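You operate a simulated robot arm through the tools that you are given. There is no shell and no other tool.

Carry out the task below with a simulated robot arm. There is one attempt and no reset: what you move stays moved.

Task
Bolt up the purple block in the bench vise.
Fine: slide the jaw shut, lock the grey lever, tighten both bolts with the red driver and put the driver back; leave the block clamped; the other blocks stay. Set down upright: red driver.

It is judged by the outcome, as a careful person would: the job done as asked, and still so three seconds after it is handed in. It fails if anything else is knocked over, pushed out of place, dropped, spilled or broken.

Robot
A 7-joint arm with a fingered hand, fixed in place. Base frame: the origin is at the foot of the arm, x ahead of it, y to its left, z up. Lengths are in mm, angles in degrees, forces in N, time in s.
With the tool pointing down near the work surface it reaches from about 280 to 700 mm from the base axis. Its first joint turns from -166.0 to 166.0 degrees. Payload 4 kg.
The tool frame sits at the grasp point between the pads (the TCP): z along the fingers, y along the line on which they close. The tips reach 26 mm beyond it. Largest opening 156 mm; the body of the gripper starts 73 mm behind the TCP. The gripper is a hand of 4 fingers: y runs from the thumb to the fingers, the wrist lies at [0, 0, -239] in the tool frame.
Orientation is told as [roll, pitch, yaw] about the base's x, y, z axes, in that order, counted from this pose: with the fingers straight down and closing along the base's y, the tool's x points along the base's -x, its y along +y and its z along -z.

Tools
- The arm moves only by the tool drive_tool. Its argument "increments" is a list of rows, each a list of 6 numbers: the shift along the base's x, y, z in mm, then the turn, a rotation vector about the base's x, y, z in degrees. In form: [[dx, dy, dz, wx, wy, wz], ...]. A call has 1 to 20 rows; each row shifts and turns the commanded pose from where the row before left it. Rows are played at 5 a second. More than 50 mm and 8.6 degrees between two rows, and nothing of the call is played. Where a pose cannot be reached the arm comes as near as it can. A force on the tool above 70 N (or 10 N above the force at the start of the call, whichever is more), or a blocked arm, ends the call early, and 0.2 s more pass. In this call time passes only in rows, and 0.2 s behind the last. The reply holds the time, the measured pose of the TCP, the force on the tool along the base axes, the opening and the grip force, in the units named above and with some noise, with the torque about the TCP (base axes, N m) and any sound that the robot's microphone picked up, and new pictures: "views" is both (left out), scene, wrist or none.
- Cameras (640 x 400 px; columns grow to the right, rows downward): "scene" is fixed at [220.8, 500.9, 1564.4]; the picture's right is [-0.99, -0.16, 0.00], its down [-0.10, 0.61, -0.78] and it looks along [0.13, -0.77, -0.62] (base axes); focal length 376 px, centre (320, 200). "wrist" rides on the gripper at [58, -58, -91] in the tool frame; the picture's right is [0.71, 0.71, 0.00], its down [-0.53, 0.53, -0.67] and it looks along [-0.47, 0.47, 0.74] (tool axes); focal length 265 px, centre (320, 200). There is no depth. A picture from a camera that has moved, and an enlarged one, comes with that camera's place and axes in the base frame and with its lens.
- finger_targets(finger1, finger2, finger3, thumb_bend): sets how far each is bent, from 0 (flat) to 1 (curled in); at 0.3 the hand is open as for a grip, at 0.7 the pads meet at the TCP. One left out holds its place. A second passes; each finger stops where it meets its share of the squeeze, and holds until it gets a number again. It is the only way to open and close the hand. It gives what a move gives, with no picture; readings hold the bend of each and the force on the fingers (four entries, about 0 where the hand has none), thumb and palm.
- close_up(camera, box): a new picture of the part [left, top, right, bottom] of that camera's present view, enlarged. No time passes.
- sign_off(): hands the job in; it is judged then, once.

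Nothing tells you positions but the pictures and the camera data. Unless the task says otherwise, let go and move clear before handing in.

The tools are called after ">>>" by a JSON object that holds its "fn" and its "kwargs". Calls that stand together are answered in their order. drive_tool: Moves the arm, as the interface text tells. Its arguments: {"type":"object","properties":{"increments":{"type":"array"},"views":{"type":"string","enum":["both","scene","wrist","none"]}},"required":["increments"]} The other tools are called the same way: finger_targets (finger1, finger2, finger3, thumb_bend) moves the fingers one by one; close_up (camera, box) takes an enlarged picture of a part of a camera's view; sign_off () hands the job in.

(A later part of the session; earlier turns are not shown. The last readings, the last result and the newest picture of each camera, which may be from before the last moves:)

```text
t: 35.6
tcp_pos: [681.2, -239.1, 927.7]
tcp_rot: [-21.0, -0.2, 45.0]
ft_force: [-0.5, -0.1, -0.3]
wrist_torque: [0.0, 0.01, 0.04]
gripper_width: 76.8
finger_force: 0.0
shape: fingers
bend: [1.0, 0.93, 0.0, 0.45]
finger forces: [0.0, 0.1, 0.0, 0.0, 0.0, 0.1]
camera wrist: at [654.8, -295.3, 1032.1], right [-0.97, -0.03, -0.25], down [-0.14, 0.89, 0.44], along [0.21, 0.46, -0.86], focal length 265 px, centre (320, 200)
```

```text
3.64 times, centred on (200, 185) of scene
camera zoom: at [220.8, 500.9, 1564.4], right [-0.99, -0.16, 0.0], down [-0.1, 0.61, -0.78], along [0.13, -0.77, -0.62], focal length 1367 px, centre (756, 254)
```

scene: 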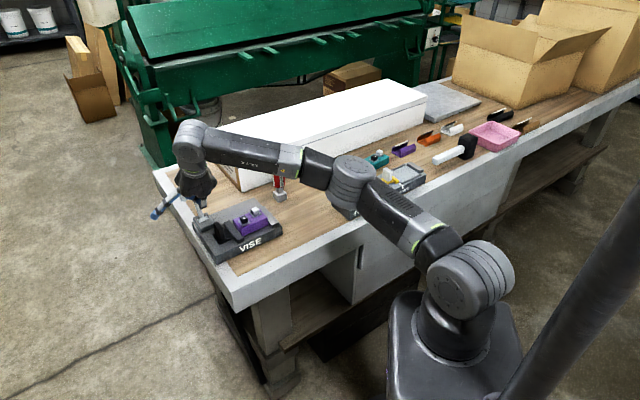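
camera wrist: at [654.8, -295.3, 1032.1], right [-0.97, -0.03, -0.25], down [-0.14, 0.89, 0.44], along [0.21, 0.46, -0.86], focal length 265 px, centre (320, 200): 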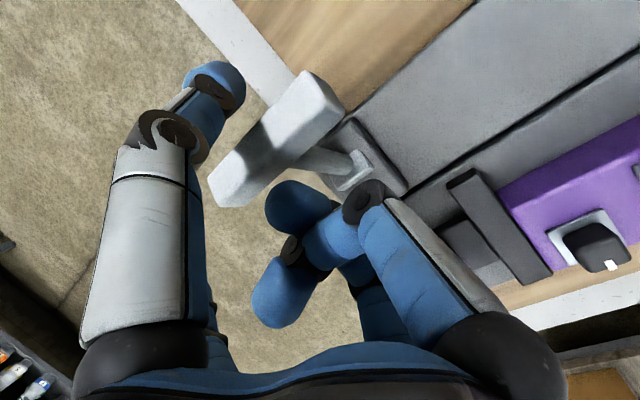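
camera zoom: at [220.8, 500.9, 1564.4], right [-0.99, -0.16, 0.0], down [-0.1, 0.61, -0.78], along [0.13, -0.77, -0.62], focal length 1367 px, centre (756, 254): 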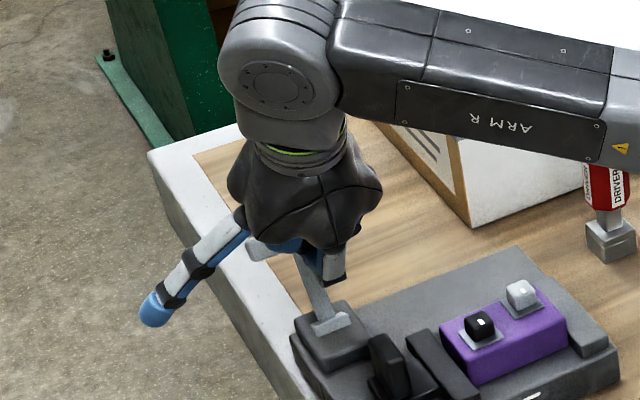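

The thumb is hooked behind the T-bar. I'll pull it towards the front (−w) gently and see how it responds.

>>> {"fn": "drive_tool", "kwargs": {"increments": [[-3.5, 3.5, 0, 0, 0, 0], [-3.5, 3.5, 0, 0, 0, 0], [-3.5, 3.5, 0, 0, 0, 0], [-3.5, 3.5, 0, 0, 0, 0]]}}

>>> {"fn": "close_up", "kwargs": {"camera": "wrist", "box": [130, 0, 450, 200]}}

```text
t: 36.6
tcp_pos: [666.3, -226.1, 927.6]
tcp_rot: [-21.1, -0.1, 45.0]
ft_force: [4.1, -1.3, 3.4]
wrist_torque: [-0.2, -0.14, 0.16]
gripper_width: 80.4
finger_force: 2.4
shape: fingers
bend: [1.0, 0.93, 0.0, 0.42]
finger forces: [0.0, 0.0, 0.1, 0.0, 5.6, 0.0]
camera wrist: at [639.4, -281.9, 1032.4], right [-0.97, -0.03, -0.26], down [-0.14, 0.89, 0.43], along [0.21, 0.46, -0.86], focal length 265 px, centre (320, 200)
```

scene: 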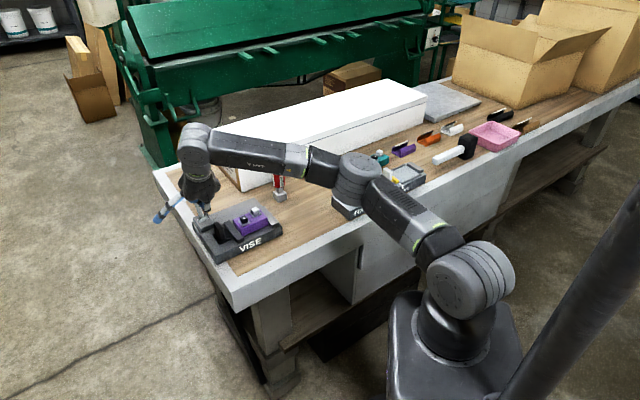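
wrist: 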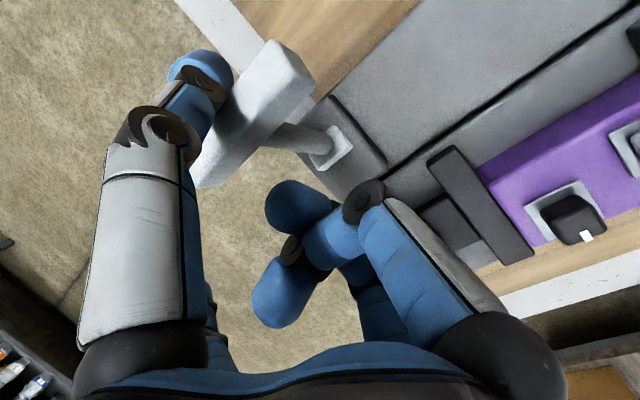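

```text
2.00 times, centred on (290, 100) of wrist
camera zoom: at [639.4, -281.9, 1032.4], right [-0.97, -0.03, -0.26], down [-0.14, 0.89, 0.43], along [0.21, 0.46, -0.86], focal length 531 px, centre (380, 400)
```

zoom: 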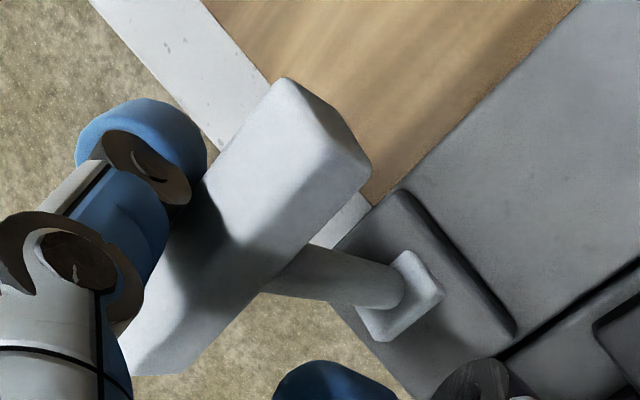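

>>> {"fn": "drive_tool", "kwargs": {"increments": [[-3.5, 3.5, 0, 0, 0, 0], [-3.5, 3.5, 0, 0, 0, 0], [-3.5, 3.5, 0, 0, 0, 0]], "views": "wrist"}}

>>> {"fn": "close_up", "kwargs": {"camera": "wrist", "box": [130, 0, 450, 200]}}

>>> {"fn": "close_up", "kwargs": {"camera": "scene", "box": [170, 160, 250, 240]}}

```text
t: 37.4
tcp_pos: [653.7, -215.7, 928.4]
tcp_rot: [-21.2, -0.1, 45.1]
ft_force: [6.6, -4.0, 11.7]
wrist_torque: [-0.52, -0.5, 0.1]
gripper_width: 84.7
finger_force: 5.7
shape: fingers
bend: [1.0, 0.93, 0.0, 0.39]
finger forces: [0.0, 0.0, 0.0, 0.0, 11.8, 0.0]
camera wrist: at [628.4, -271.1, 1032.8], right [-0.97, -0.03, -0.26], down [-0.15, 0.89, 0.43], along [0.21, 0.46, -0.86], focal length 265 px, centre (320, 200)
```

wrist: 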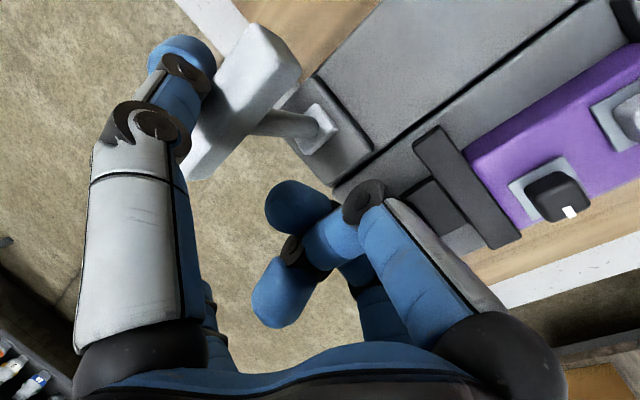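

```text
2.00 times, centred on (290, 100) of wrist
camera zoom: at [628.4, -271.1, 1032.8], right [-0.97, -0.03, -0.26], down [-0.15, 0.89, 0.43], along [0.21, 0.46, -0.86], focal length 531 px, centre (380, 400)
```

zoom: 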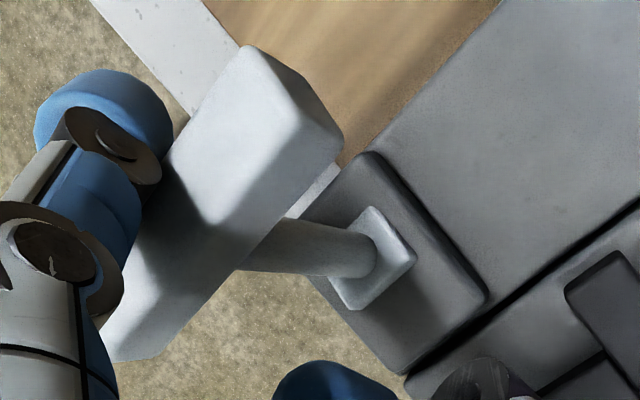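

```text
5.00 times, centred on (210, 200) of scene
camera zoom: at [220.8, 500.9, 1564.4], right [-0.99, -0.16, 0.0], down [-0.1, 0.61, -0.78], along [0.13, -0.77, -0.62], focal length 1879 px, centre (870, 200)
```

zoom: 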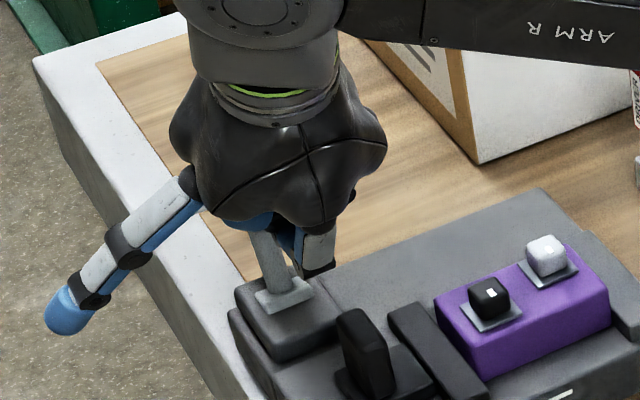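

The lever is following the thumb. Since the bar rises along its arc, I'll lift the hand a little and keep pulling forward.

>>> {"fn": "drive_tool", "kwargs": {"increments": [[0, 0, 4, 0, 0, 0], [-1.4, 1.4, 4, 0, 0, 0], [-3.5, 3.5, 1, 0, 0, 0], [-3.5, 3.5, 1, 0, 0, 0]], "views": "wrist"}}

>>> {"fn": "close_up", "kwargs": {"camera": "wrist", "box": [130, 0, 450, 200]}}

>>> {"fn": "close_up", "kwargs": {"camera": "scene", "box": [170, 160, 250, 240]}}

```text
t: 38.4
tcp_pos: [647.8, -205.3, 937.2]
tcp_rot: [-21.0, -0.2, 44.9]
ft_force: [1.9, -3.4, 5.5]
wrist_torque: [-0.18, -0.22, -0.09]
gripper_width: 81.2
finger_force: 2.7
shape: fingers
bend: [1.0, 0.93, 0.0, 0.42]
finger forces: [0.0, 0.0, 0.0, 0.0, 5.2, 0.1]
camera wrist: at [621.4, -262.7, 1041.7], right [-0.97, -0.03, -0.25], down [-0.14, 0.89, 0.44], along [0.21, 0.46, -0.86], focal length 265 px, centre (320, 200)
```

wrist: 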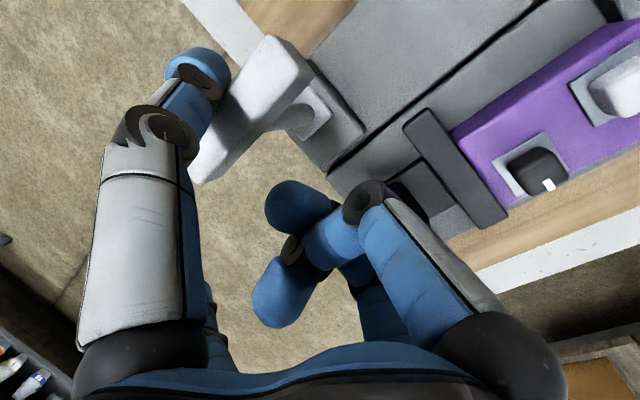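

```text
2.00 times, centred on (290, 100) of wrist
camera zoom: at [621.4, -262.7, 1041.7], right [-0.97, -0.03, -0.25], down [-0.14, 0.89, 0.44], along [0.21, 0.46, -0.86], focal length 531 px, centre (380, 400)
```

zoom: 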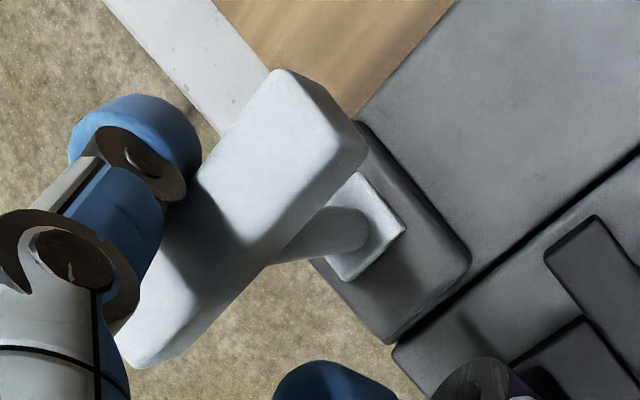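

```text
5.00 times, centred on (210, 200) of scene
camera zoom: at [220.8, 500.9, 1564.4], right [-0.99, -0.16, 0.0], down [-0.1, 0.61, -0.78], along [0.13, -0.77, -0.62], focal length 1879 px, centre (870, 200)
```

zoom: 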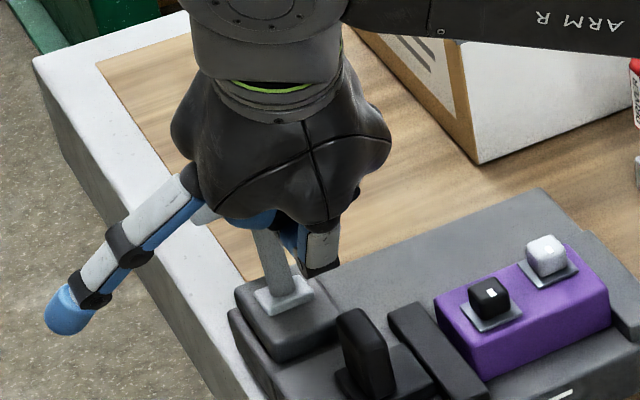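

The lever is now nearly upright, with low force. Continuing the pull.

>>> {"fn": "drive_tool", "kwargs": {"increments": [[-3.5, 3.5, 1, 0, 0, 0], [-3.5, 3.5, 1, 0, 0, 0], [-3.5, 3.5, 0, 0, 0, 0], [-3.5, 3.5, 0, 0, 0, 0]], "views": "wrist"}}

>>> {"fn": "close_up", "kwargs": {"camera": "scene", "box": [170, 160, 250, 240]}}

```text
t: 39.4
tcp_pos: [633.8, -191.5, 939.7]
tcp_rot: [-21.0, 0.1, 45.0]
ft_force: [1.2, -1.0, 3.0]
wrist_torque: [-0.09, -0.1, -0.03]
gripper_width: 78.9
finger_force: 0.7
shape: fingers
bend: [1.0, 0.93, 0.0, 0.44]
finger forces: [0.0, 0.0, 0.0, 0.1, 2.6, 0.0]
camera wrist: at [607.1, -248.2, 1043.5], right [-0.97, -0.03, -0.25], down [-0.14, 0.89, 0.44], along [0.21, 0.46, -0.86], focal length 265 px, centre (320, 200)
```

wrist: 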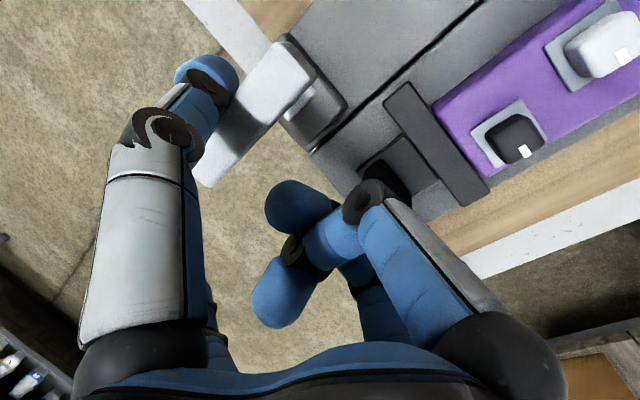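

```text
5.00 times, centred on (210, 200) of scene
camera zoom: at [220.8, 500.9, 1564.4], right [-0.99, -0.16, 0.0], down [-0.1, 0.61, -0.78], along [0.13, -0.77, -0.62], focal length 1879 px, centre (870, 200)
```

zoom: 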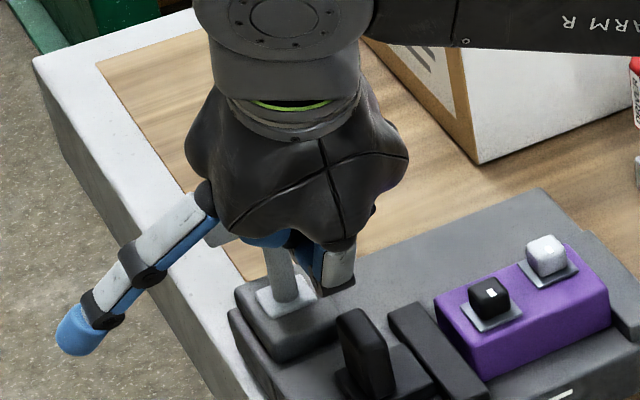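

>>> {"fn": "drive_tool", "kwargs": {"increments": [[-3.5, 3.5, -1, 0, 0, 0], [-3.5, 3.5, -1, 0, 0, 0], [-3.5, 3.5, -1, 0, 0, 0], [-3.5, 3.5, -2, 0, 0, 0]], "views": "wrist"}}

>>> {"fn": "close_up", "kwargs": {"camera": "scene", "box": [170, 160, 250, 240]}}

```text
t: 40.4
tcp_pos: [618.6, -179.0, 933.1]
tcp_rot: [-20.9, -0.1, 45.1]
ft_force: [1.5, -1.1, 2.1]
wrist_torque: [-0.1, -0.1, -0.02]
gripper_width: 78.8
finger_force: 1.1
shape: fingers
bend: [1.0, 0.93, 0.0, 0.44]
finger forces: [0.0, 0.0, 0.1, 0.0, 2.1, 0.0]
camera wrist: at [592.8, -234.3, 1039.0], right [-0.97, -0.03, -0.25], down [-0.14, 0.89, 0.44], along [0.21, 0.46, -0.86], focal length 265 px, centre (320, 200)
```

wrist: 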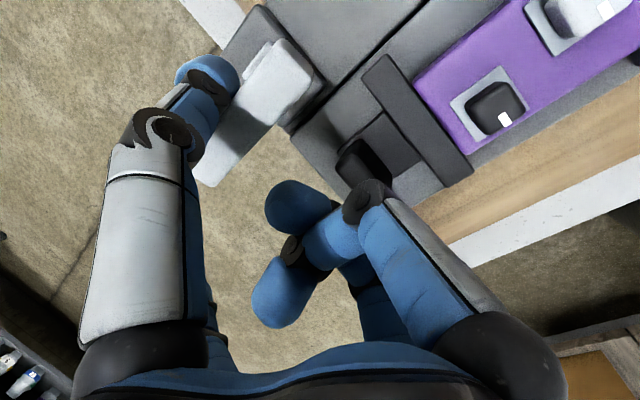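

```text
5.00 times, centred on (210, 200) of scene
camera zoom: at [220.8, 500.9, 1564.4], right [-0.99, -0.16, 0.0], down [-0.1, 0.61, -0.78], along [0.13, -0.77, -0.62], focal length 1879 px, centre (870, 200)
```

zoom: 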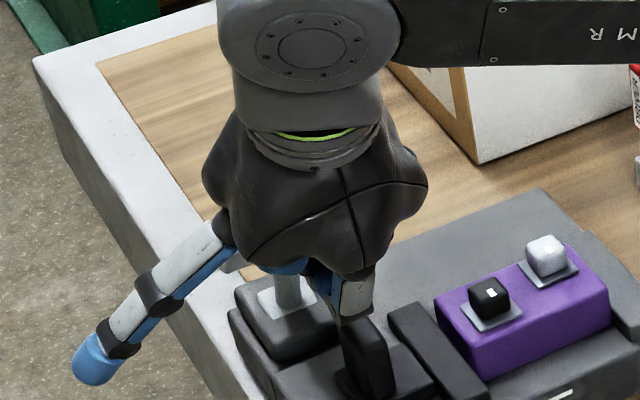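

>>> {"fn": "drive_tool", "kwargs": {"increments": [[-3.5, 3.5, -2, 0, 0, 0], [-3.5, 3.5, -3, 0, 0, 0], [-3.5, 3.5, -3, 0, 0, 0]], "views": "wrist"}}

>>> {"fn": "close_up", "kwargs": {"camera": "scene", "box": [170, 160, 250, 240]}}

```text
t: 41.2
tcp_pos: [608.1, -168.0, 926.9]
tcp_rot: [-21.1, -0.1, 44.9]
ft_force: [4.1, -0.9, 3.5]
wrist_torque: [-0.18, -0.14, 0.06]
gripper_width: 80.2
finger_force: 2.2
shape: fingers
bend: [1.0, 0.93, 0.0, 0.43]
finger forces: [0.0, 0.1, 0.0, 0.1, 4.4, 0.0]
camera wrist: at [581.2, -224.3, 1031.2], right [-0.97, -0.03, -0.26], down [-0.14, 0.89, 0.44], along [0.21, 0.46, -0.86], focal length 265 px, centre (320, 200)
```

wrist: 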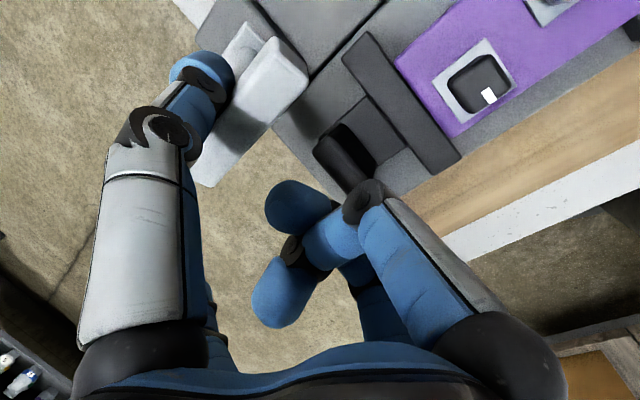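

```text
5.00 times, centred on (210, 200) of scene
camera zoom: at [220.8, 500.9, 1564.4], right [-0.99, -0.16, 0.0], down [-0.1, 0.61, -0.78], along [0.13, -0.77, -0.62], focal length 1879 px, centre (870, 200)
```

zoom: 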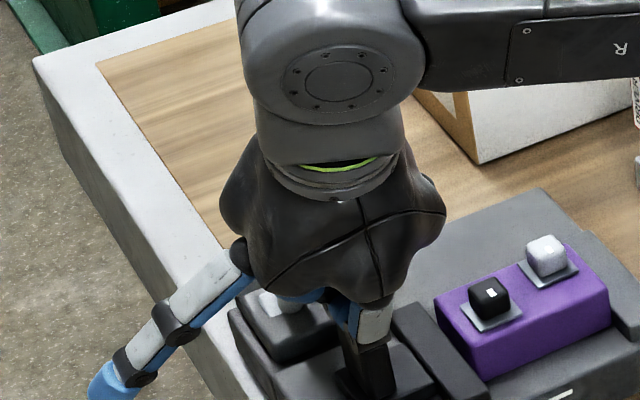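

>>> {"fn": "drive_tool", "kwargs": {"increments": [[-2.1, 2.1, -2, 0, 0, 0], [-2.1, 2.1, -2, 0, 0, 0]], "views": "wrist"}}

>>> {"fn": "close_up", "kwargs": {"camera": "wrist", "box": [130, 0, 450, 200]}}

```text
t: 41.8
tcp_pos: [604.6, -164.5, 922.2]
tcp_rot: [-21.1, -0.2, 44.9]
ft_force: [3.9, -3.4, 9.2]
wrist_torque: [-0.38, -0.43, 0.05]
gripper_width: 83.5
finger_force: 4.5
shape: fingers
bend: [1.0, 0.93, 0.0, 0.4]
finger forces: [0.0, 0.1, 0.1, 0.0, 8.9, 0.0]
camera wrist: at [577.5, -220.6, 1027.5], right [-0.97, -0.03, -0.26], down [-0.14, 0.89, 0.43], along [0.21, 0.46, -0.86], focal length 265 px, centre (320, 200)
```

wrist: 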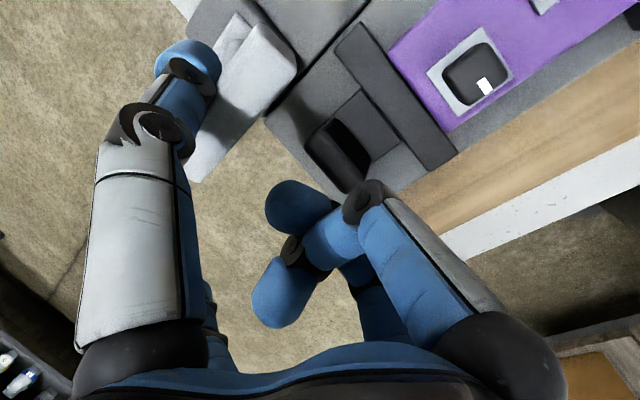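

```text
2.00 times, centred on (290, 100) of wrist
camera zoom: at [577.5, -220.6, 1027.5], right [-0.97, -0.03, -0.26], down [-0.14, 0.89, 0.43], along [0.21, 0.46, -0.86], focal length 531 px, centre (380, 400)
```

zoom: 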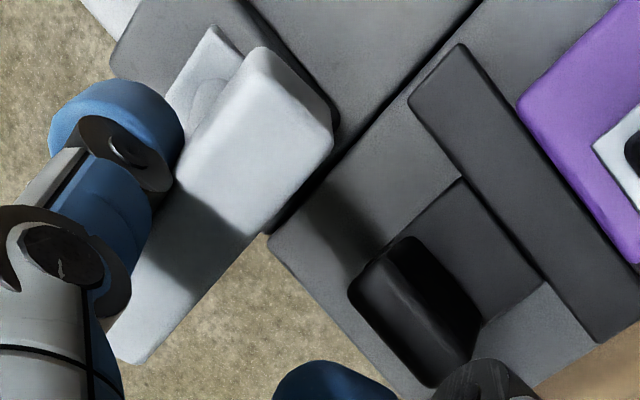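

Force is climbing with the lever about 39° past vertical — likely its stop. I'll have the thumb actively squeeze in to see whether there is any travel left.

>>> {"fn": "finger_targets", "kwargs": {"thumb_bend": 0.55}}

>>> {"fn": "close_up", "kwargs": {"camera": "wrist", "box": [130, 0, 450, 200]}}

```text
t: 42.8
tcp_pos: [605.4, -165.4, 922.6]
tcp_rot: [-21.2, -0.1, 44.9]
ft_force: [13.4, -10.4, 15.2]
wrist_torque: [-0.58, -0.59, 0.07]
gripper_width: 82.9
finger_force: 11.5
shape: fingers
bend: [1.0, 0.93, 0.0, 0.42]
finger forces: [0.0, 0.1, 0.0, 0.0, 22.6, 0.0]
```

```text
2.00 times, centred on (290, 100) of wrist
camera zoom: at [577.8, -221.0, 1027.7], right [-0.97, -0.03, -0.26], down [-0.14, 0.89, 0.43], along [0.21, 0.46, -0.86], focal length 531 px, centre (380, 400)
```

zoom: 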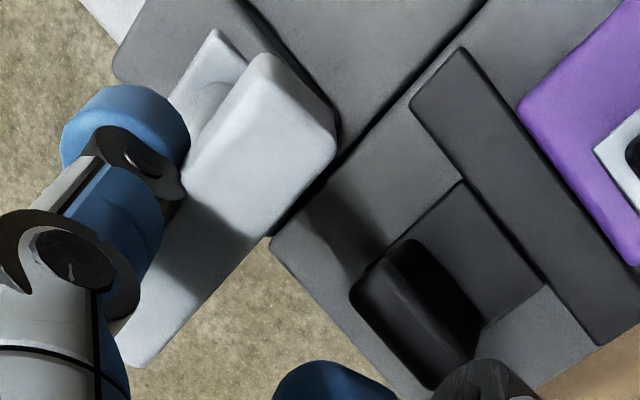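

>>> {"fn": "drive_tool", "kwargs": {"increments": [[-1.4, 1.4, -1, 0, 0, 0], [-1.4, 1.4, -1, 0, 0, 0]], "views": "wrist"}}

>>> {"fn": "close_up", "kwargs": {"camera": "wrist", "box": [130, 0, 450, 200]}}

```text
t: 43.4
tcp_pos: [602.8, -163.2, 920.7]
tcp_rot: [-21.3, 0.0, 44.9]
ft_force: [17.1, -13.5, 17.8]
wrist_torque: [-0.58, -0.59, 0.19]
gripper_width: 85.1
finger_force: 13.9
shape: fingers
bend: [1.0, 0.93, 0.0, 0.4]
finger forces: [0.0, 0.0, 0.0, 0.0, 27.5, 0.0]
camera wrist: at [575.5, -218.9, 1026.0], right [-0.97, -0.03, -0.26], down [-0.15, 0.89, 0.43], along [0.22, 0.45, -0.86], focal length 265 px, centre (320, 200)
```

wrist: 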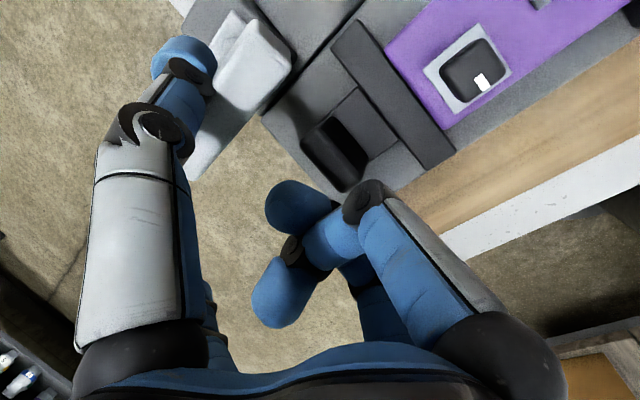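

```text
2.00 times, centred on (290, 100) of wrist
camera zoom: at [575.5, -218.9, 1026.0], right [-0.97, -0.03, -0.26], down [-0.15, 0.89, 0.43], along [0.22, 0.45, -0.86], focal length 531 px, centre (380, 400)
```

zoom: 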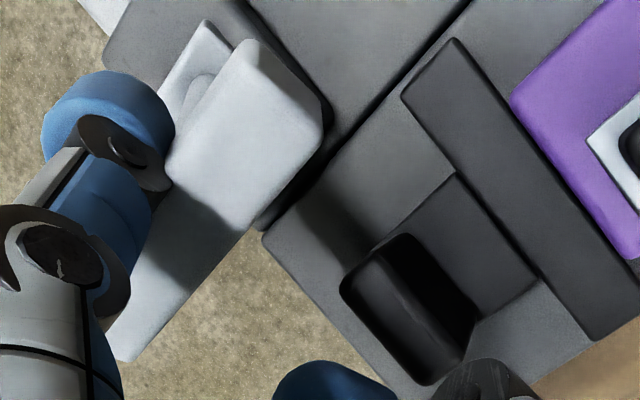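

Nearly 28 N with no further movement: the lever is at its forward stop. I'll ease the thumb off, rise clear and check it stays.

>>> {"fn": "finger_targets", "kwargs": {"thumb_bend": 0.3}}

>>> {"fn": "drive_tool", "kwargs": {"increments": [[3, -3, 5, 0, 0, 0], [2, -2, 20, 0, 0, 0], [0, 0, 30, 0, 0, 0], [0, 0, 30, 0, 0, 0], [0, 0, 20, 0, 0, 0]], "views": "none"}}

>>> {"fn": "drive_tool", "kwargs": {"increments": [[-10, 10, 0, 4.95, 4.95, 0], [-10, 10, 0, 4.95, 4.95, 0], [-10, 10, 0, 4.95, 4.95, 0], [-20, -10, 0, 0, 0, 0], [-20, -20, 0, 0, 0, 0]]}}

>>> {"fn": "close_up", "kwargs": {"camera": "scene", "box": [170, 160, 290, 260]}}

```text
t: 44.4
tcp_pos: [600.9, -161.0, 920.0]
tcp_rot: [-21.0, -0.1, 45.1]
ft_force: [0.4, -0.1, 0.2]
wrist_torque: [0.0, -0.01, 0.04]
gripper_width: 92.7
finger_force: 0.1
shape: fingers
bend: [1.0, 0.93, 0.0, 0.3]
finger forces: [0.0, 0.0, 0.0, 0.0, 0.1, 0.0]
```

```text
t: 45.6
tcp_pos: [608.2, -166.0, 1025.2]
tcp_rot: [-21.0, -0.1, 45.0]
ft_force: [-0.7, 0.5, 0.1]
wrist_torque: [-0.02, 0.0, 0.03]
gripper_width: 92.7
finger_force: 0.1
shape: fingers
bend: [1.0, 0.93, 0.0, 0.3]
finger forces: [0.0, 0.0, 0.0, 0.0, 0.1, 0.0]
```

```text
t: 46.8
tcp_pos: [536.5, -163.3, 1026.6]
tcp_rot: [0.1, -0.1, 45.0]
ft_force: [0.0, -0.2, -0.1]
wrist_torque: [0.02, 0.02, 0.01]
gripper_width: 92.6
finger_force: 0.0
shape: fingers
bend: [1.0, 0.93, 0.0, 0.3]
finger forces: [0.0, 0.0, 0.0, 0.0, 0.0, 0.0]
camera wrist: at [537.0, -245.8, 1116.0], right [-1.0, 0.0, 0.0], down [0.0, 0.74, 0.67], along [0.0, 0.67, -0.74], focal length 265 px, centre (320, 200)
```

scene: 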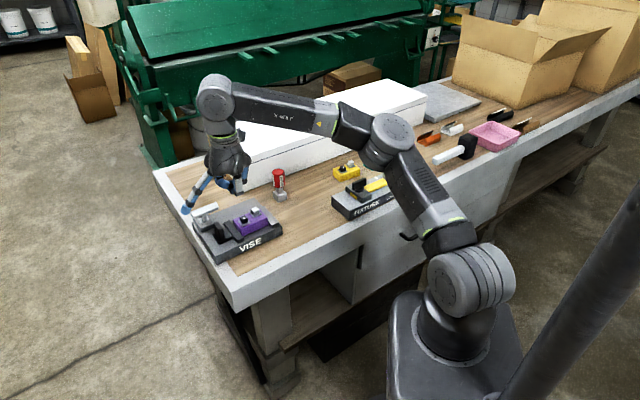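
wrist: 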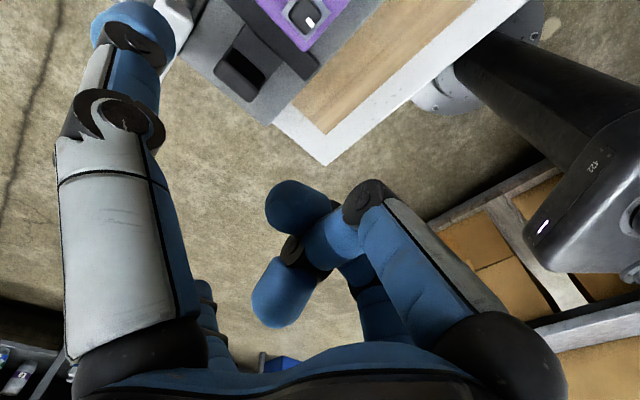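

```text
4.00 times, centred on (230, 210) of scene
camera zoom: at [220.8, 500.9, 1564.4], right [-0.99, -0.16, 0.0], down [-0.1, 0.61, -0.78], along [0.13, -0.77, -0.62], focal length 1503 px, centre (680, 160)
```

zoom: 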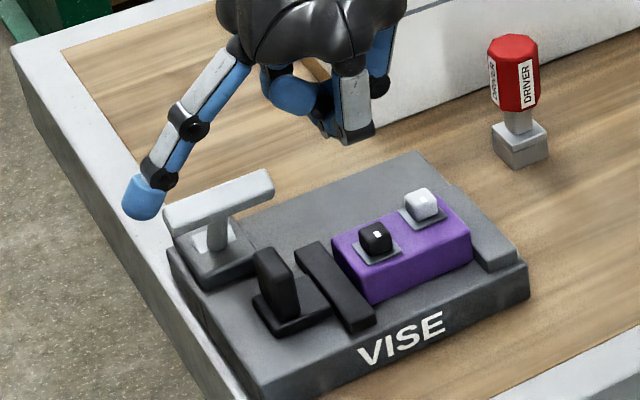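

The lever stayed forward and the block is held between the jaws. Now I'll open the hand and go above the driver, using the view on the way to check the clamping.

>>> {"fn": "finger_targets", "kwargs": {"finger1": 0.48, "finger2": 0.48, "finger3": 0.48, "thumb_bend": 0.48}}

>>> {"fn": "drive_tool", "kwargs": {"increments": [[-6.25, -42.4, -1, 0, 0, 0], [-6.25, -42.4, -1, 0, 0, 0], [-6.25, -42.4, -1, 0, 0, 0], [-6.25, -42.4, -1, 0, 0, 0], [-6.25, -42.4, -1, 0, 0, 0], [-6.25, -42.4, -1, 0, 0, 0]]}}

>>> {"fn": "close_up", "kwargs": {"camera": "wrist", "box": [200, 100, 400, 240]}}

>>> {"fn": "close_up", "kwargs": {"camera": "wrist", "box": [240, 0, 400, 110]}}

>>> {"fn": "close_up", "kwargs": {"camera": "scene", "box": [190, 180, 270, 250]}}

```text
t: 47.8
tcp_pos: [536.5, -164.9, 1026.4]
tcp_rot: [0.0, 0.0, 44.9]
ft_force: [0.1, -1.1, -0.5]
wrist_torque: [0.0, 0.0, 0.0]
gripper_width: 56.5
finger_force: 0.0
shape: fingers
bend: [0.48, 0.48, 0.48, 0.48]
finger forces: [0.1, 0.1, 0.0, 0.0, 0.0, 0.1]
```

```text
t: 49.2
tcp_pos: [497.9, -421.3, 1019.3]
tcp_rot: [0.0, 0.0, 45.0]
ft_force: [-0.3, -0.9, 0.0]
wrist_torque: [0.01, -0.01, 0.06]
gripper_width: 56.5
finger_force: 0.1
shape: fingers
bend: [0.48, 0.48, 0.48, 0.48]
finger forces: [0.0, 0.0, 0.0, 0.1, 0.1, 0.0]
camera wrist: at [498.2, -503.8, 1109.0], right [-1.0, 0.0, 0.0], down [0.0, 0.74, 0.67], along [0.0, 0.67, -0.74], focal length 265 px, centre (320, 200)
```

scene: 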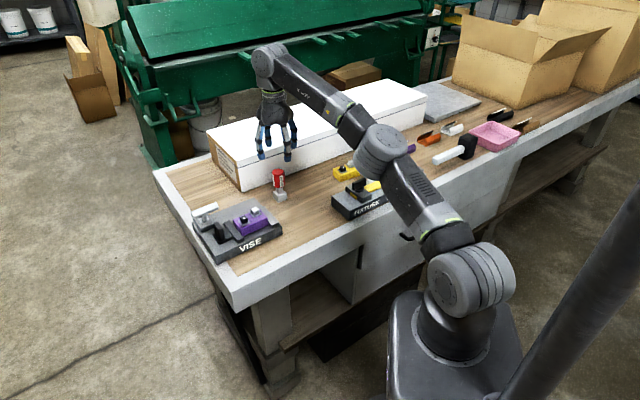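
wrist: 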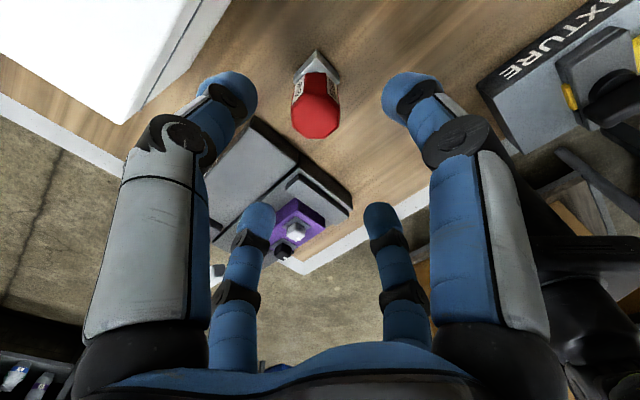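

```text
2.86 times, centred on (300, 170) of wrist
camera zoom: at [498.2, -503.8, 1109.0], right [-1.0, 0.0, 0.0], down [0.0, 0.74, 0.67], along [0.0, 0.67, -0.74], focal length 758 px, centre (377, 286)
```

zoom: 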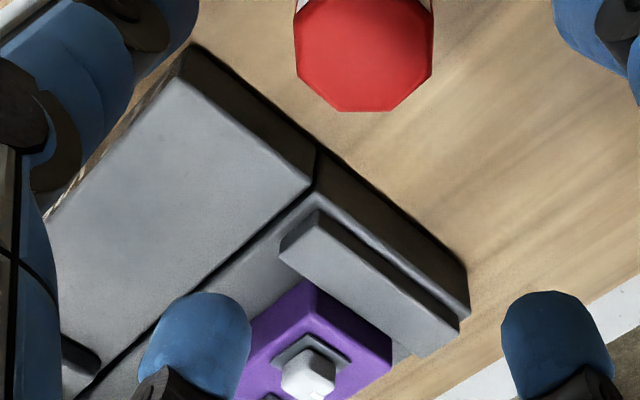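

```text
3.64 times, centred on (320, 55) of wrist
camera zoom: at [498.2, -503.8, 1109.0], right [-1.0, 0.0, 0.0], down [0.0, 0.74, 0.67], along [0.0, 0.67, -0.74], focal length 965 px, centre (320, 727)
```

zoom: 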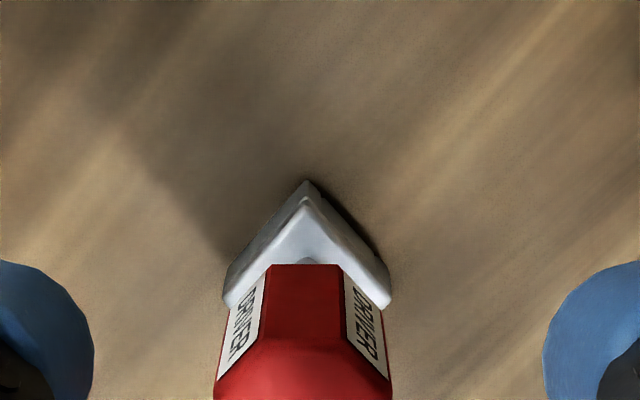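

```text
5.71 times, centred on (230, 215) of scene
camera zoom: at [220.8, 500.9, 1564.4], right [-0.99, -0.16, 0.0], down [-0.1, 0.61, -0.78], along [0.13, -0.77, -0.62], focal length 2148 px, centre (834, 114)
```

zoom: 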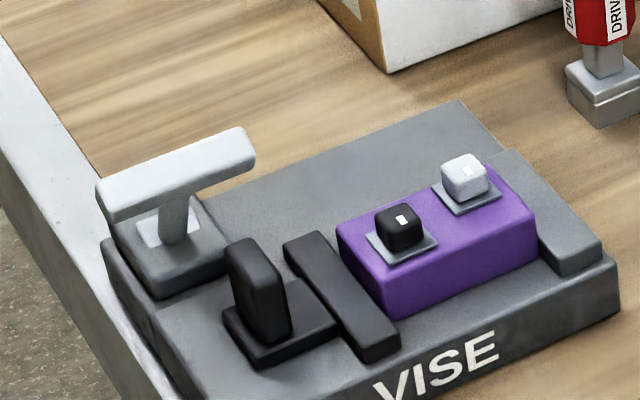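

The block is seated against both jaws. I'll shift a few mm to centre on the driver's axis and lower partway around the handle, then re-check.

>>> {"fn": "drive_tool", "kwargs": {"increments": [[3.5, 1.5, -25, 0, 0, 0], [0, 0, -25, 0, 0, 0], [0, 0, -15, 0, 0, 0]], "views": "wrist"}}

>>> {"fn": "close_up", "kwargs": {"camera": "wrist", "box": [200, 20, 440, 190]}}

>>> {"fn": "close_up", "kwargs": {"camera": "scene", "box": [235, 120, 325, 210]}}

```text
t: 50.0
tcp_pos: [502.4, -419.6, 953.3]
tcp_rot: [0.1, -0.1, 45.0]
ft_force: [-1.1, -0.3, -0.1]
wrist_torque: [0.01, 0.03, 0.01]
gripper_width: 56.1
finger_force: 0.1
shape: fingers
bend: [0.48, 0.48, 0.48, 0.48]
finger forces: [0.1, 0.0, 0.1, 0.1, 0.1, 0.0]
camera wrist: at [502.3, -501.0, 1043.3], right [-1.0, 0.0, 0.0], down [0.0, 0.74, 0.67], along [0.0, 0.67, -0.74], focal length 265 px, centre (320, 200)
```

wrist: 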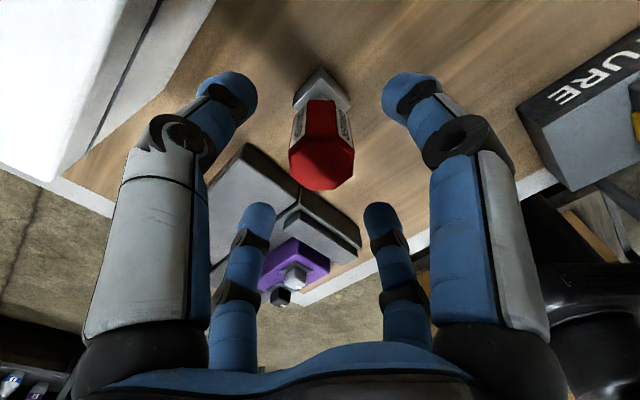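

```text
2.35 times, centred on (320, 105) of wrist
camera zoom: at [502.3, -501.0, 1043.3], right [-1.0, 0.0, 0.0], down [0.0, 0.74, 0.67], along [0.0, 0.67, -0.74], focal length 624 px, centre (320, 424)
```

zoom: 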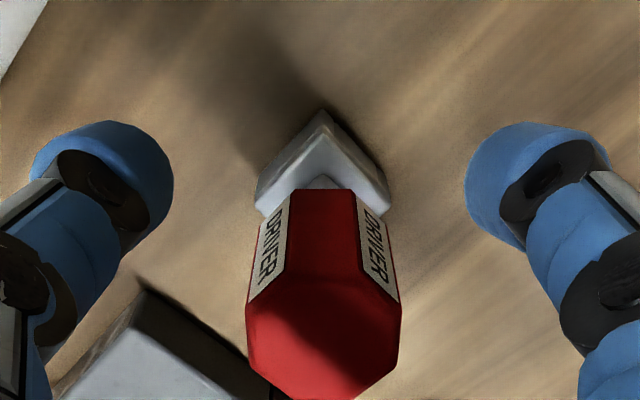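

```text
4.44 times, centred on (280, 165) of scene
camera zoom: at [220.8, 500.9, 1564.4], right [-0.99, -0.16, 0.0], down [-0.1, 0.61, -0.78], along [0.13, -0.77, -0.62], focal length 1670 px, centre (498, 356)
```

zoom: 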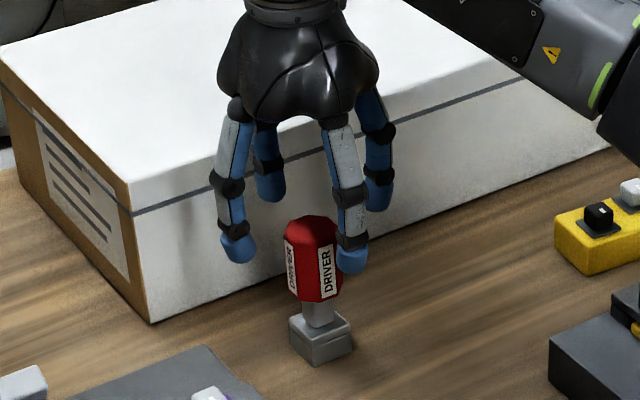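

The hand is centred on the handle within about 1 mm. Lowering around it and gripping with all four fingers.

>>> {"fn": "drive_tool", "kwargs": {"increments": [[-0.5, 0.7, -16, 0, 0, 0], [0, 0, -16, 0, 0, 0], [0, 0, -16, 0, 0, 0]], "views": "wrist"}}

>>> {"fn": "close_up", "kwargs": {"camera": "scene", "box": [235, 130, 325, 220]}}

```text
t: 50.8
tcp_pos: [501.5, -418.6, 906.6]
tcp_rot: [0.0, -0.1, 44.9]
ft_force: [0.2, -0.3, 0.7]
wrist_torque: [0.01, -0.01, 0.0]
gripper_width: 56.5
finger_force: 0.1
shape: fingers
bend: [0.48, 0.48, 0.48, 0.48]
finger forces: [0.0, 0.1, 0.0, 0.0, 0.0, 0.0]
camera wrist: at [501.2, -501.2, 995.9], right [-1.0, 0.0, 0.0], down [0.0, 0.74, 0.67], along [0.0, 0.67, -0.74], focal length 265 px, centre (320, 200)
```

wrist: 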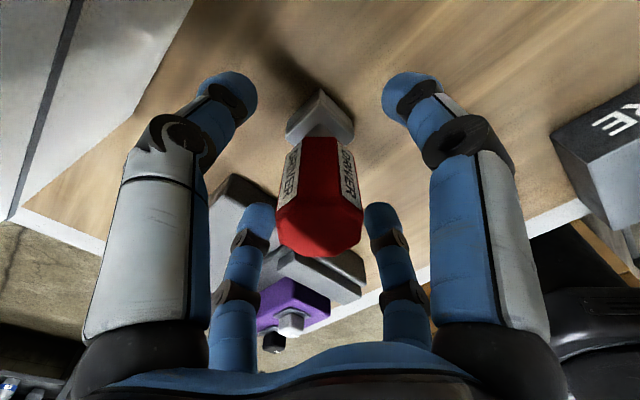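

```text
4.44 times, centred on (280, 175) of scene
camera zoom: at [220.8, 500.9, 1564.4], right [-0.99, -0.16, 0.0], down [-0.1, 0.61, -0.78], along [0.13, -0.77, -0.62], focal length 1670 px, centre (498, 311)
```

zoom: 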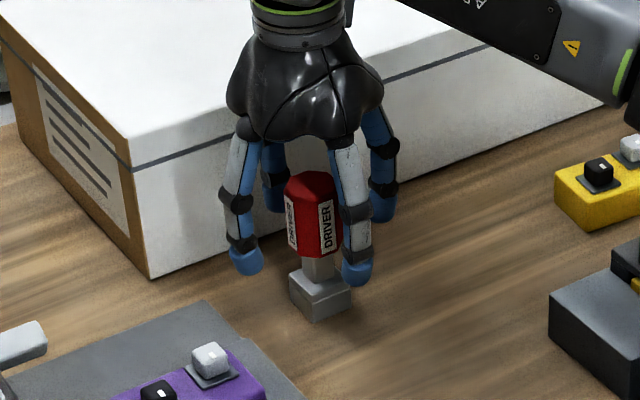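

>>> {"fn": "finger_targets", "kwargs": {"finger1": 0.7, "finger2": 0.7, "finger3": 0.7, "thumb_bend": 0.7}}

>>> {"fn": "close_up", "kwargs": {"camera": "wrist", "box": [200, 60, 440, 280]}}

>>> {"fn": "close_up", "kwargs": {"camera": "scene", "box": [235, 130, 325, 220]}}

```text
t: 51.8
tcp_pos: [501.3, -418.7, 906.1]
tcp_rot: [-0.1, -0.1, 45.0]
ft_force: [1.1, 0.6, -0.6]
wrist_torque: [0.01, -0.02, 0.0]
gripper_width: 16.8
finger_force: 16.6
shape: fingers
bend: [0.62, 0.61, 0.62, 0.64]
finger forces: [7.1, 8.6, 7.6, 0.0, 9.9, 0.0]
```

```text
1.82 times, centred on (320, 170) of wrist
camera zoom: at [501.4, -501.1, 996.1], right [-1.0, 0.0, 0.0], down [0.0, 0.74, 0.67], along [0.0, 0.67, -0.74], focal length 483 px, centre (320, 254)
```

zoom: 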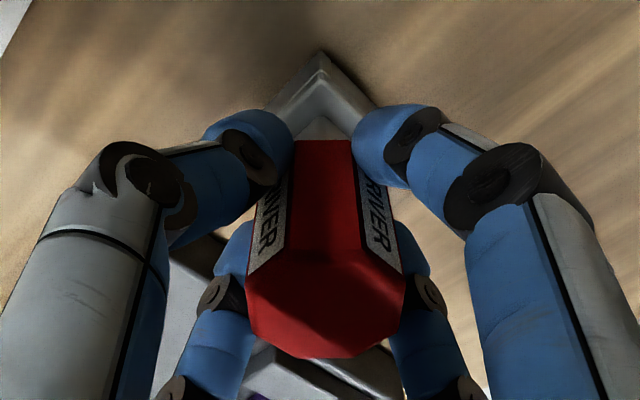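

```text
4.44 times, centred on (280, 175) of scene
camera zoom: at [220.8, 500.9, 1564.4], right [-0.99, -0.16, 0.0], down [-0.1, 0.61, -0.78], along [0.13, -0.77, -0.62], focal length 1670 px, centre (498, 311)
```

zoom: 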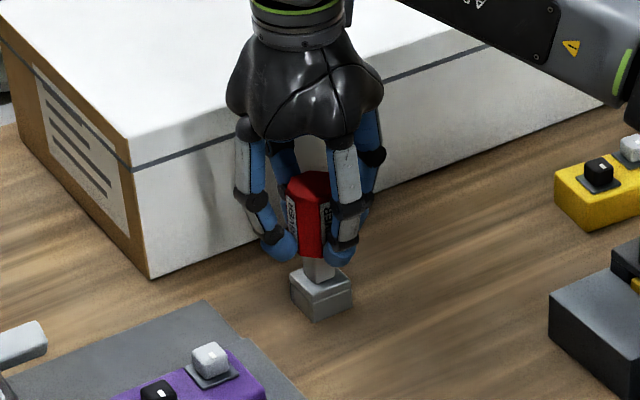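

Four-finger grip holds about 8 N each. I'll record this pose (501.4, −418.7, 906.3, yaw 45) for the return, and lift slowly to see what comes up.

>>> {"fn": "drive_tool", "kwargs": {"increments": [[0, 0, 4, 0, 0, 0], [0, 0, 6, 0, 0, 0], [0, 0, 15, 0, 0, 0], [0, 0, 25, 0, 0, 0]], "views": "wrist"}}

>>> {"fn": "close_up", "kwargs": {"camera": "wrist", "box": [200, 40, 440, 260]}}

>>> {"fn": "close_up", "kwargs": {"camera": "scene", "box": [245, 130, 315, 210]}}

```text
t: 52.8
tcp_pos: [500.8, -418.9, 956.1]
tcp_rot: [-0.1, -0.1, 44.9]
ft_force: [-0.1, 0.1, -1.1]
wrist_torque: [-0.02, 0.01, -0.02]
gripper_width: 16.9
finger_force: 16.5
shape: fingers
bend: [0.62, 0.61, 0.62, 0.64]
finger forces: [7.1, 8.4, 7.7, 0.1, 9.7, 0.1]
camera wrist: at [500.4, -500.8, 1046.4], right [-1.0, 0.0, 0.0], down [0.0, 0.74, 0.67], along [0.0, 0.67, -0.74], focal length 265 px, centre (320, 200)
```

wrist: 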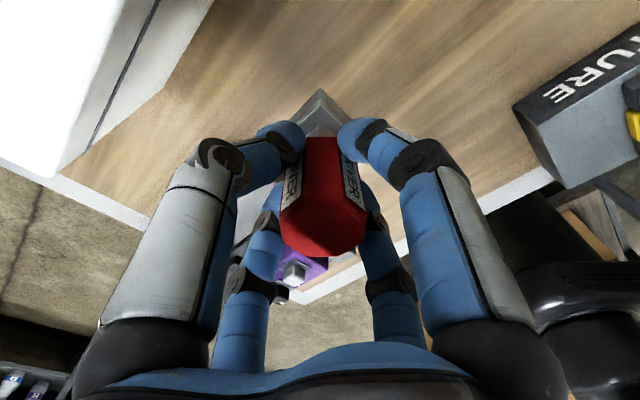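

```text
1.82 times, centred on (320, 150) of wrist
camera zoom: at [500.4, -500.8, 1046.4], right [-1.0, 0.0, 0.0], down [0.0, 0.74, 0.67], along [0.0, 0.67, -0.74], focal length 483 px, centre (320, 291)
```

zoom: 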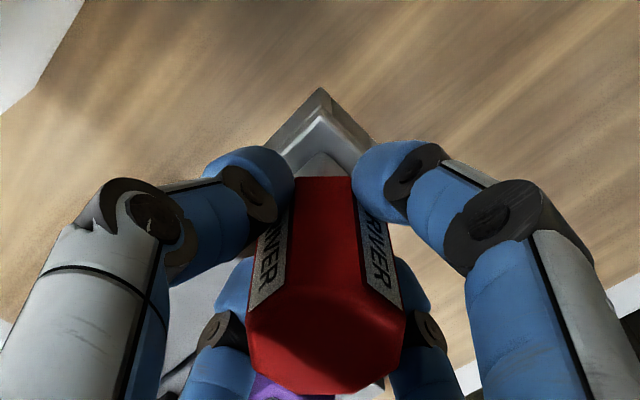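

```text
5.00 times, centred on (280, 170) of scene
camera zoom: at [220.8, 500.9, 1564.4], right [-0.99, -0.16, 0.0], down [-0.1, 0.61, -0.78], along [0.13, -0.77, -0.62], focal length 1879 px, centre (520, 350)
```

zoom: 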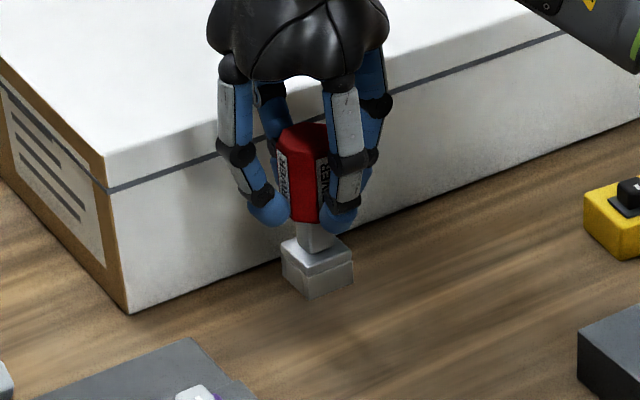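

The whole driver came up: the grey block at the bottom is its socket, so it simply stood on the bench. I'll raise it and move to a pose where the camera sees both bolts past the socket for precise alignment.

>>> {"fn": "drive_tool", "kwargs": {"increments": [[0, 0, 30, 0, 0, 0], [0, 0, 30, 0, 0, 0], [0, 0, 24, 0, 0, 0], [6.2, 36, 0, 0, 0, 0], [6.2, 36, 0, 0, 0, 0], [6.2, 36, 0, 0, 0, 0], [6.2, 36, 0, 0, 0, 0], [6.2, 36, 0, 0, 0, 0], [6.2, 36, 0, 0, 0, 0]], "views": "wrist"}}

>>> {"fn": "close_up", "kwargs": {"camera": "wrist", "box": [220, 0, 420, 160]}}

>>> {"fn": "close_up", "kwargs": {"camera": "scene", "box": [190, 120, 280, 250]}}

```text
t: 54.8
tcp_pos: [539.1, -199.8, 1038.9]
tcp_rot: [0.1, -0.1, 44.9]
ft_force: [0.3, -0.1, -1.3]
wrist_torque: [-0.02, -0.05, 0.02]
gripper_width: 16.8
finger_force: 16.1
shape: fingers
bend: [0.62, 0.61, 0.62, 0.64]
finger forces: [7.1, 8.3, 7.8, 0.0, 9.6, 0.0]
camera wrist: at [538.0, -282.0, 1129.5], right [-1.0, 0.0, 0.0], down [0.0, 0.74, 0.67], along [0.0, 0.67, -0.74], focal length 265 px, centre (320, 200)
```

wrist: 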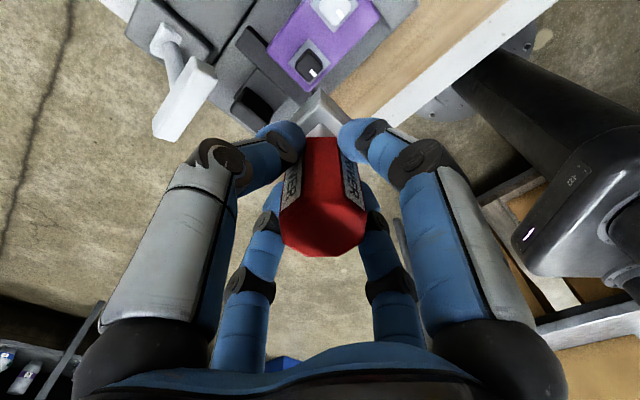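

```text
2.50 times, centred on (320, 80) of wrist
camera zoom: at [538.0, -282.0, 1129.5], right [-1.0, 0.0, 0.0], down [0.0, 0.74, 0.67], along [0.0, 0.67, -0.74], focal length 664 px, centre (320, 500)
```

zoom: 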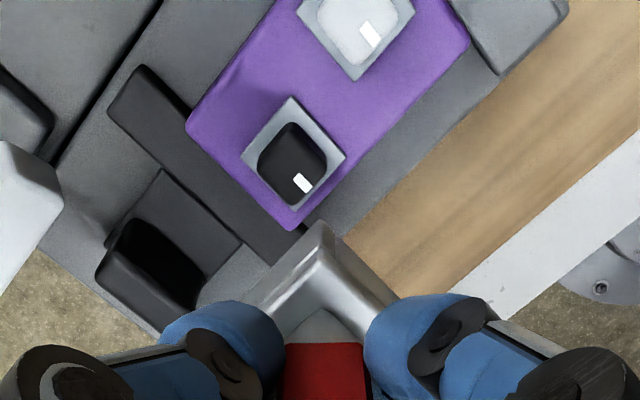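

```text
3.08 times, centred on (235, 185) of scene
camera zoom: at [220.8, 500.9, 1564.4], right [-0.99, -0.16, 0.0], down [-0.1, 0.61, -0.78], along [0.13, -0.77, -0.62], focal length 1156 px, centre (582, 246)
```

zoom: 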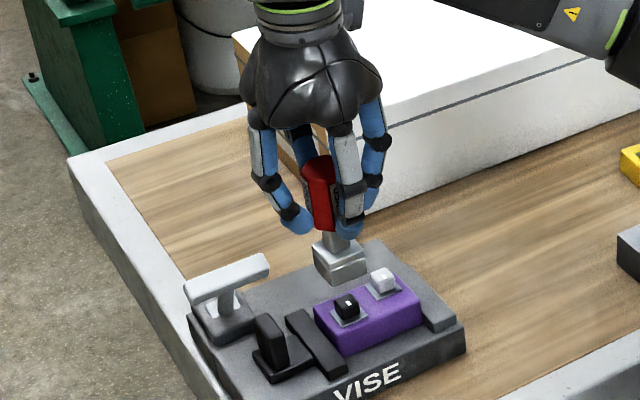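

Both bolts are clearly visible: black at about (547,-219), grey at about (527,-258). I'll move over the black bolt with a safe gap and check the alignment from both cameras.

>>> {"fn": "drive_tool", "kwargs": {"increments": [[4.2, -10.2, -10, 0, 0, 0], [4.2, -10.1, -10, 0, 0, 0], [0, 0, -11, 0, 0, 0]], "views": "wrist"}}

>>> {"fn": "close_up", "kwargs": {"camera": "wrist", "box": [240, 30, 400, 170]}}

>>> {"fn": "close_up", "kwargs": {"camera": "scene", "box": [210, 185, 270, 235]}}

```text
t: 55.6
tcp_pos: [546.3, -221.0, 1008.5]
tcp_rot: [-0.1, -0.2, 44.8]
ft_force: [-0.4, -0.4, -1.5]
wrist_torque: [0.04, 0.01, -0.01]
gripper_width: 16.8
finger_force: 16.6
shape: fingers
bend: [0.63, 0.61, 0.62, 0.64]
finger forces: [7.1, 8.3, 7.6, 0.0, 9.6, 0.0]
camera wrist: at [546.8, -303.1, 1098.8], right [-1.0, 0.0, 0.0], down [0.0, 0.74, 0.67], along [0.0, 0.67, -0.74], focal length 265 px, centre (320, 200)
```

wrist: 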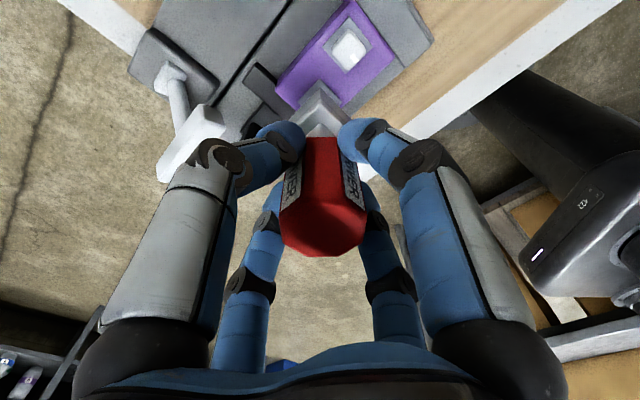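

```text
2.86 times, centred on (320, 100) of wrist
camera zoom: at [546.8, -303.1, 1098.8], right [-1.0, 0.0, 0.0], down [0.0, 0.74, 0.67], along [0.0, 0.67, -0.74], focal length 758 px, centre (320, 486)
```

zoom: 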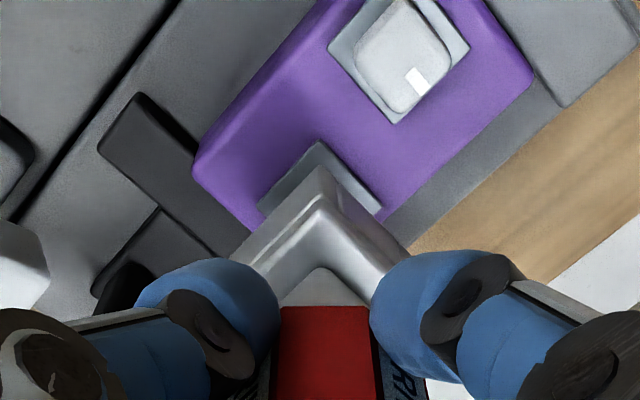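

```text
8.00 times, centred on (240, 210) of scene
camera zoom: at [220.8, 500.9, 1564.4], right [-0.99, -0.16, 0.0], down [-0.1, 0.61, -0.78], along [0.13, -0.77, -0.62], focal length 3006 px, centre (960, 120)
```

zoom: 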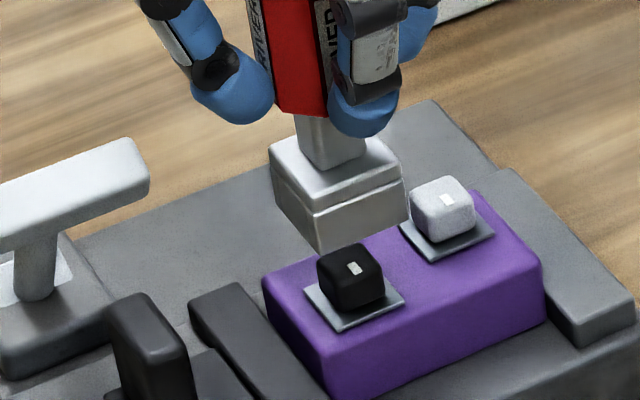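

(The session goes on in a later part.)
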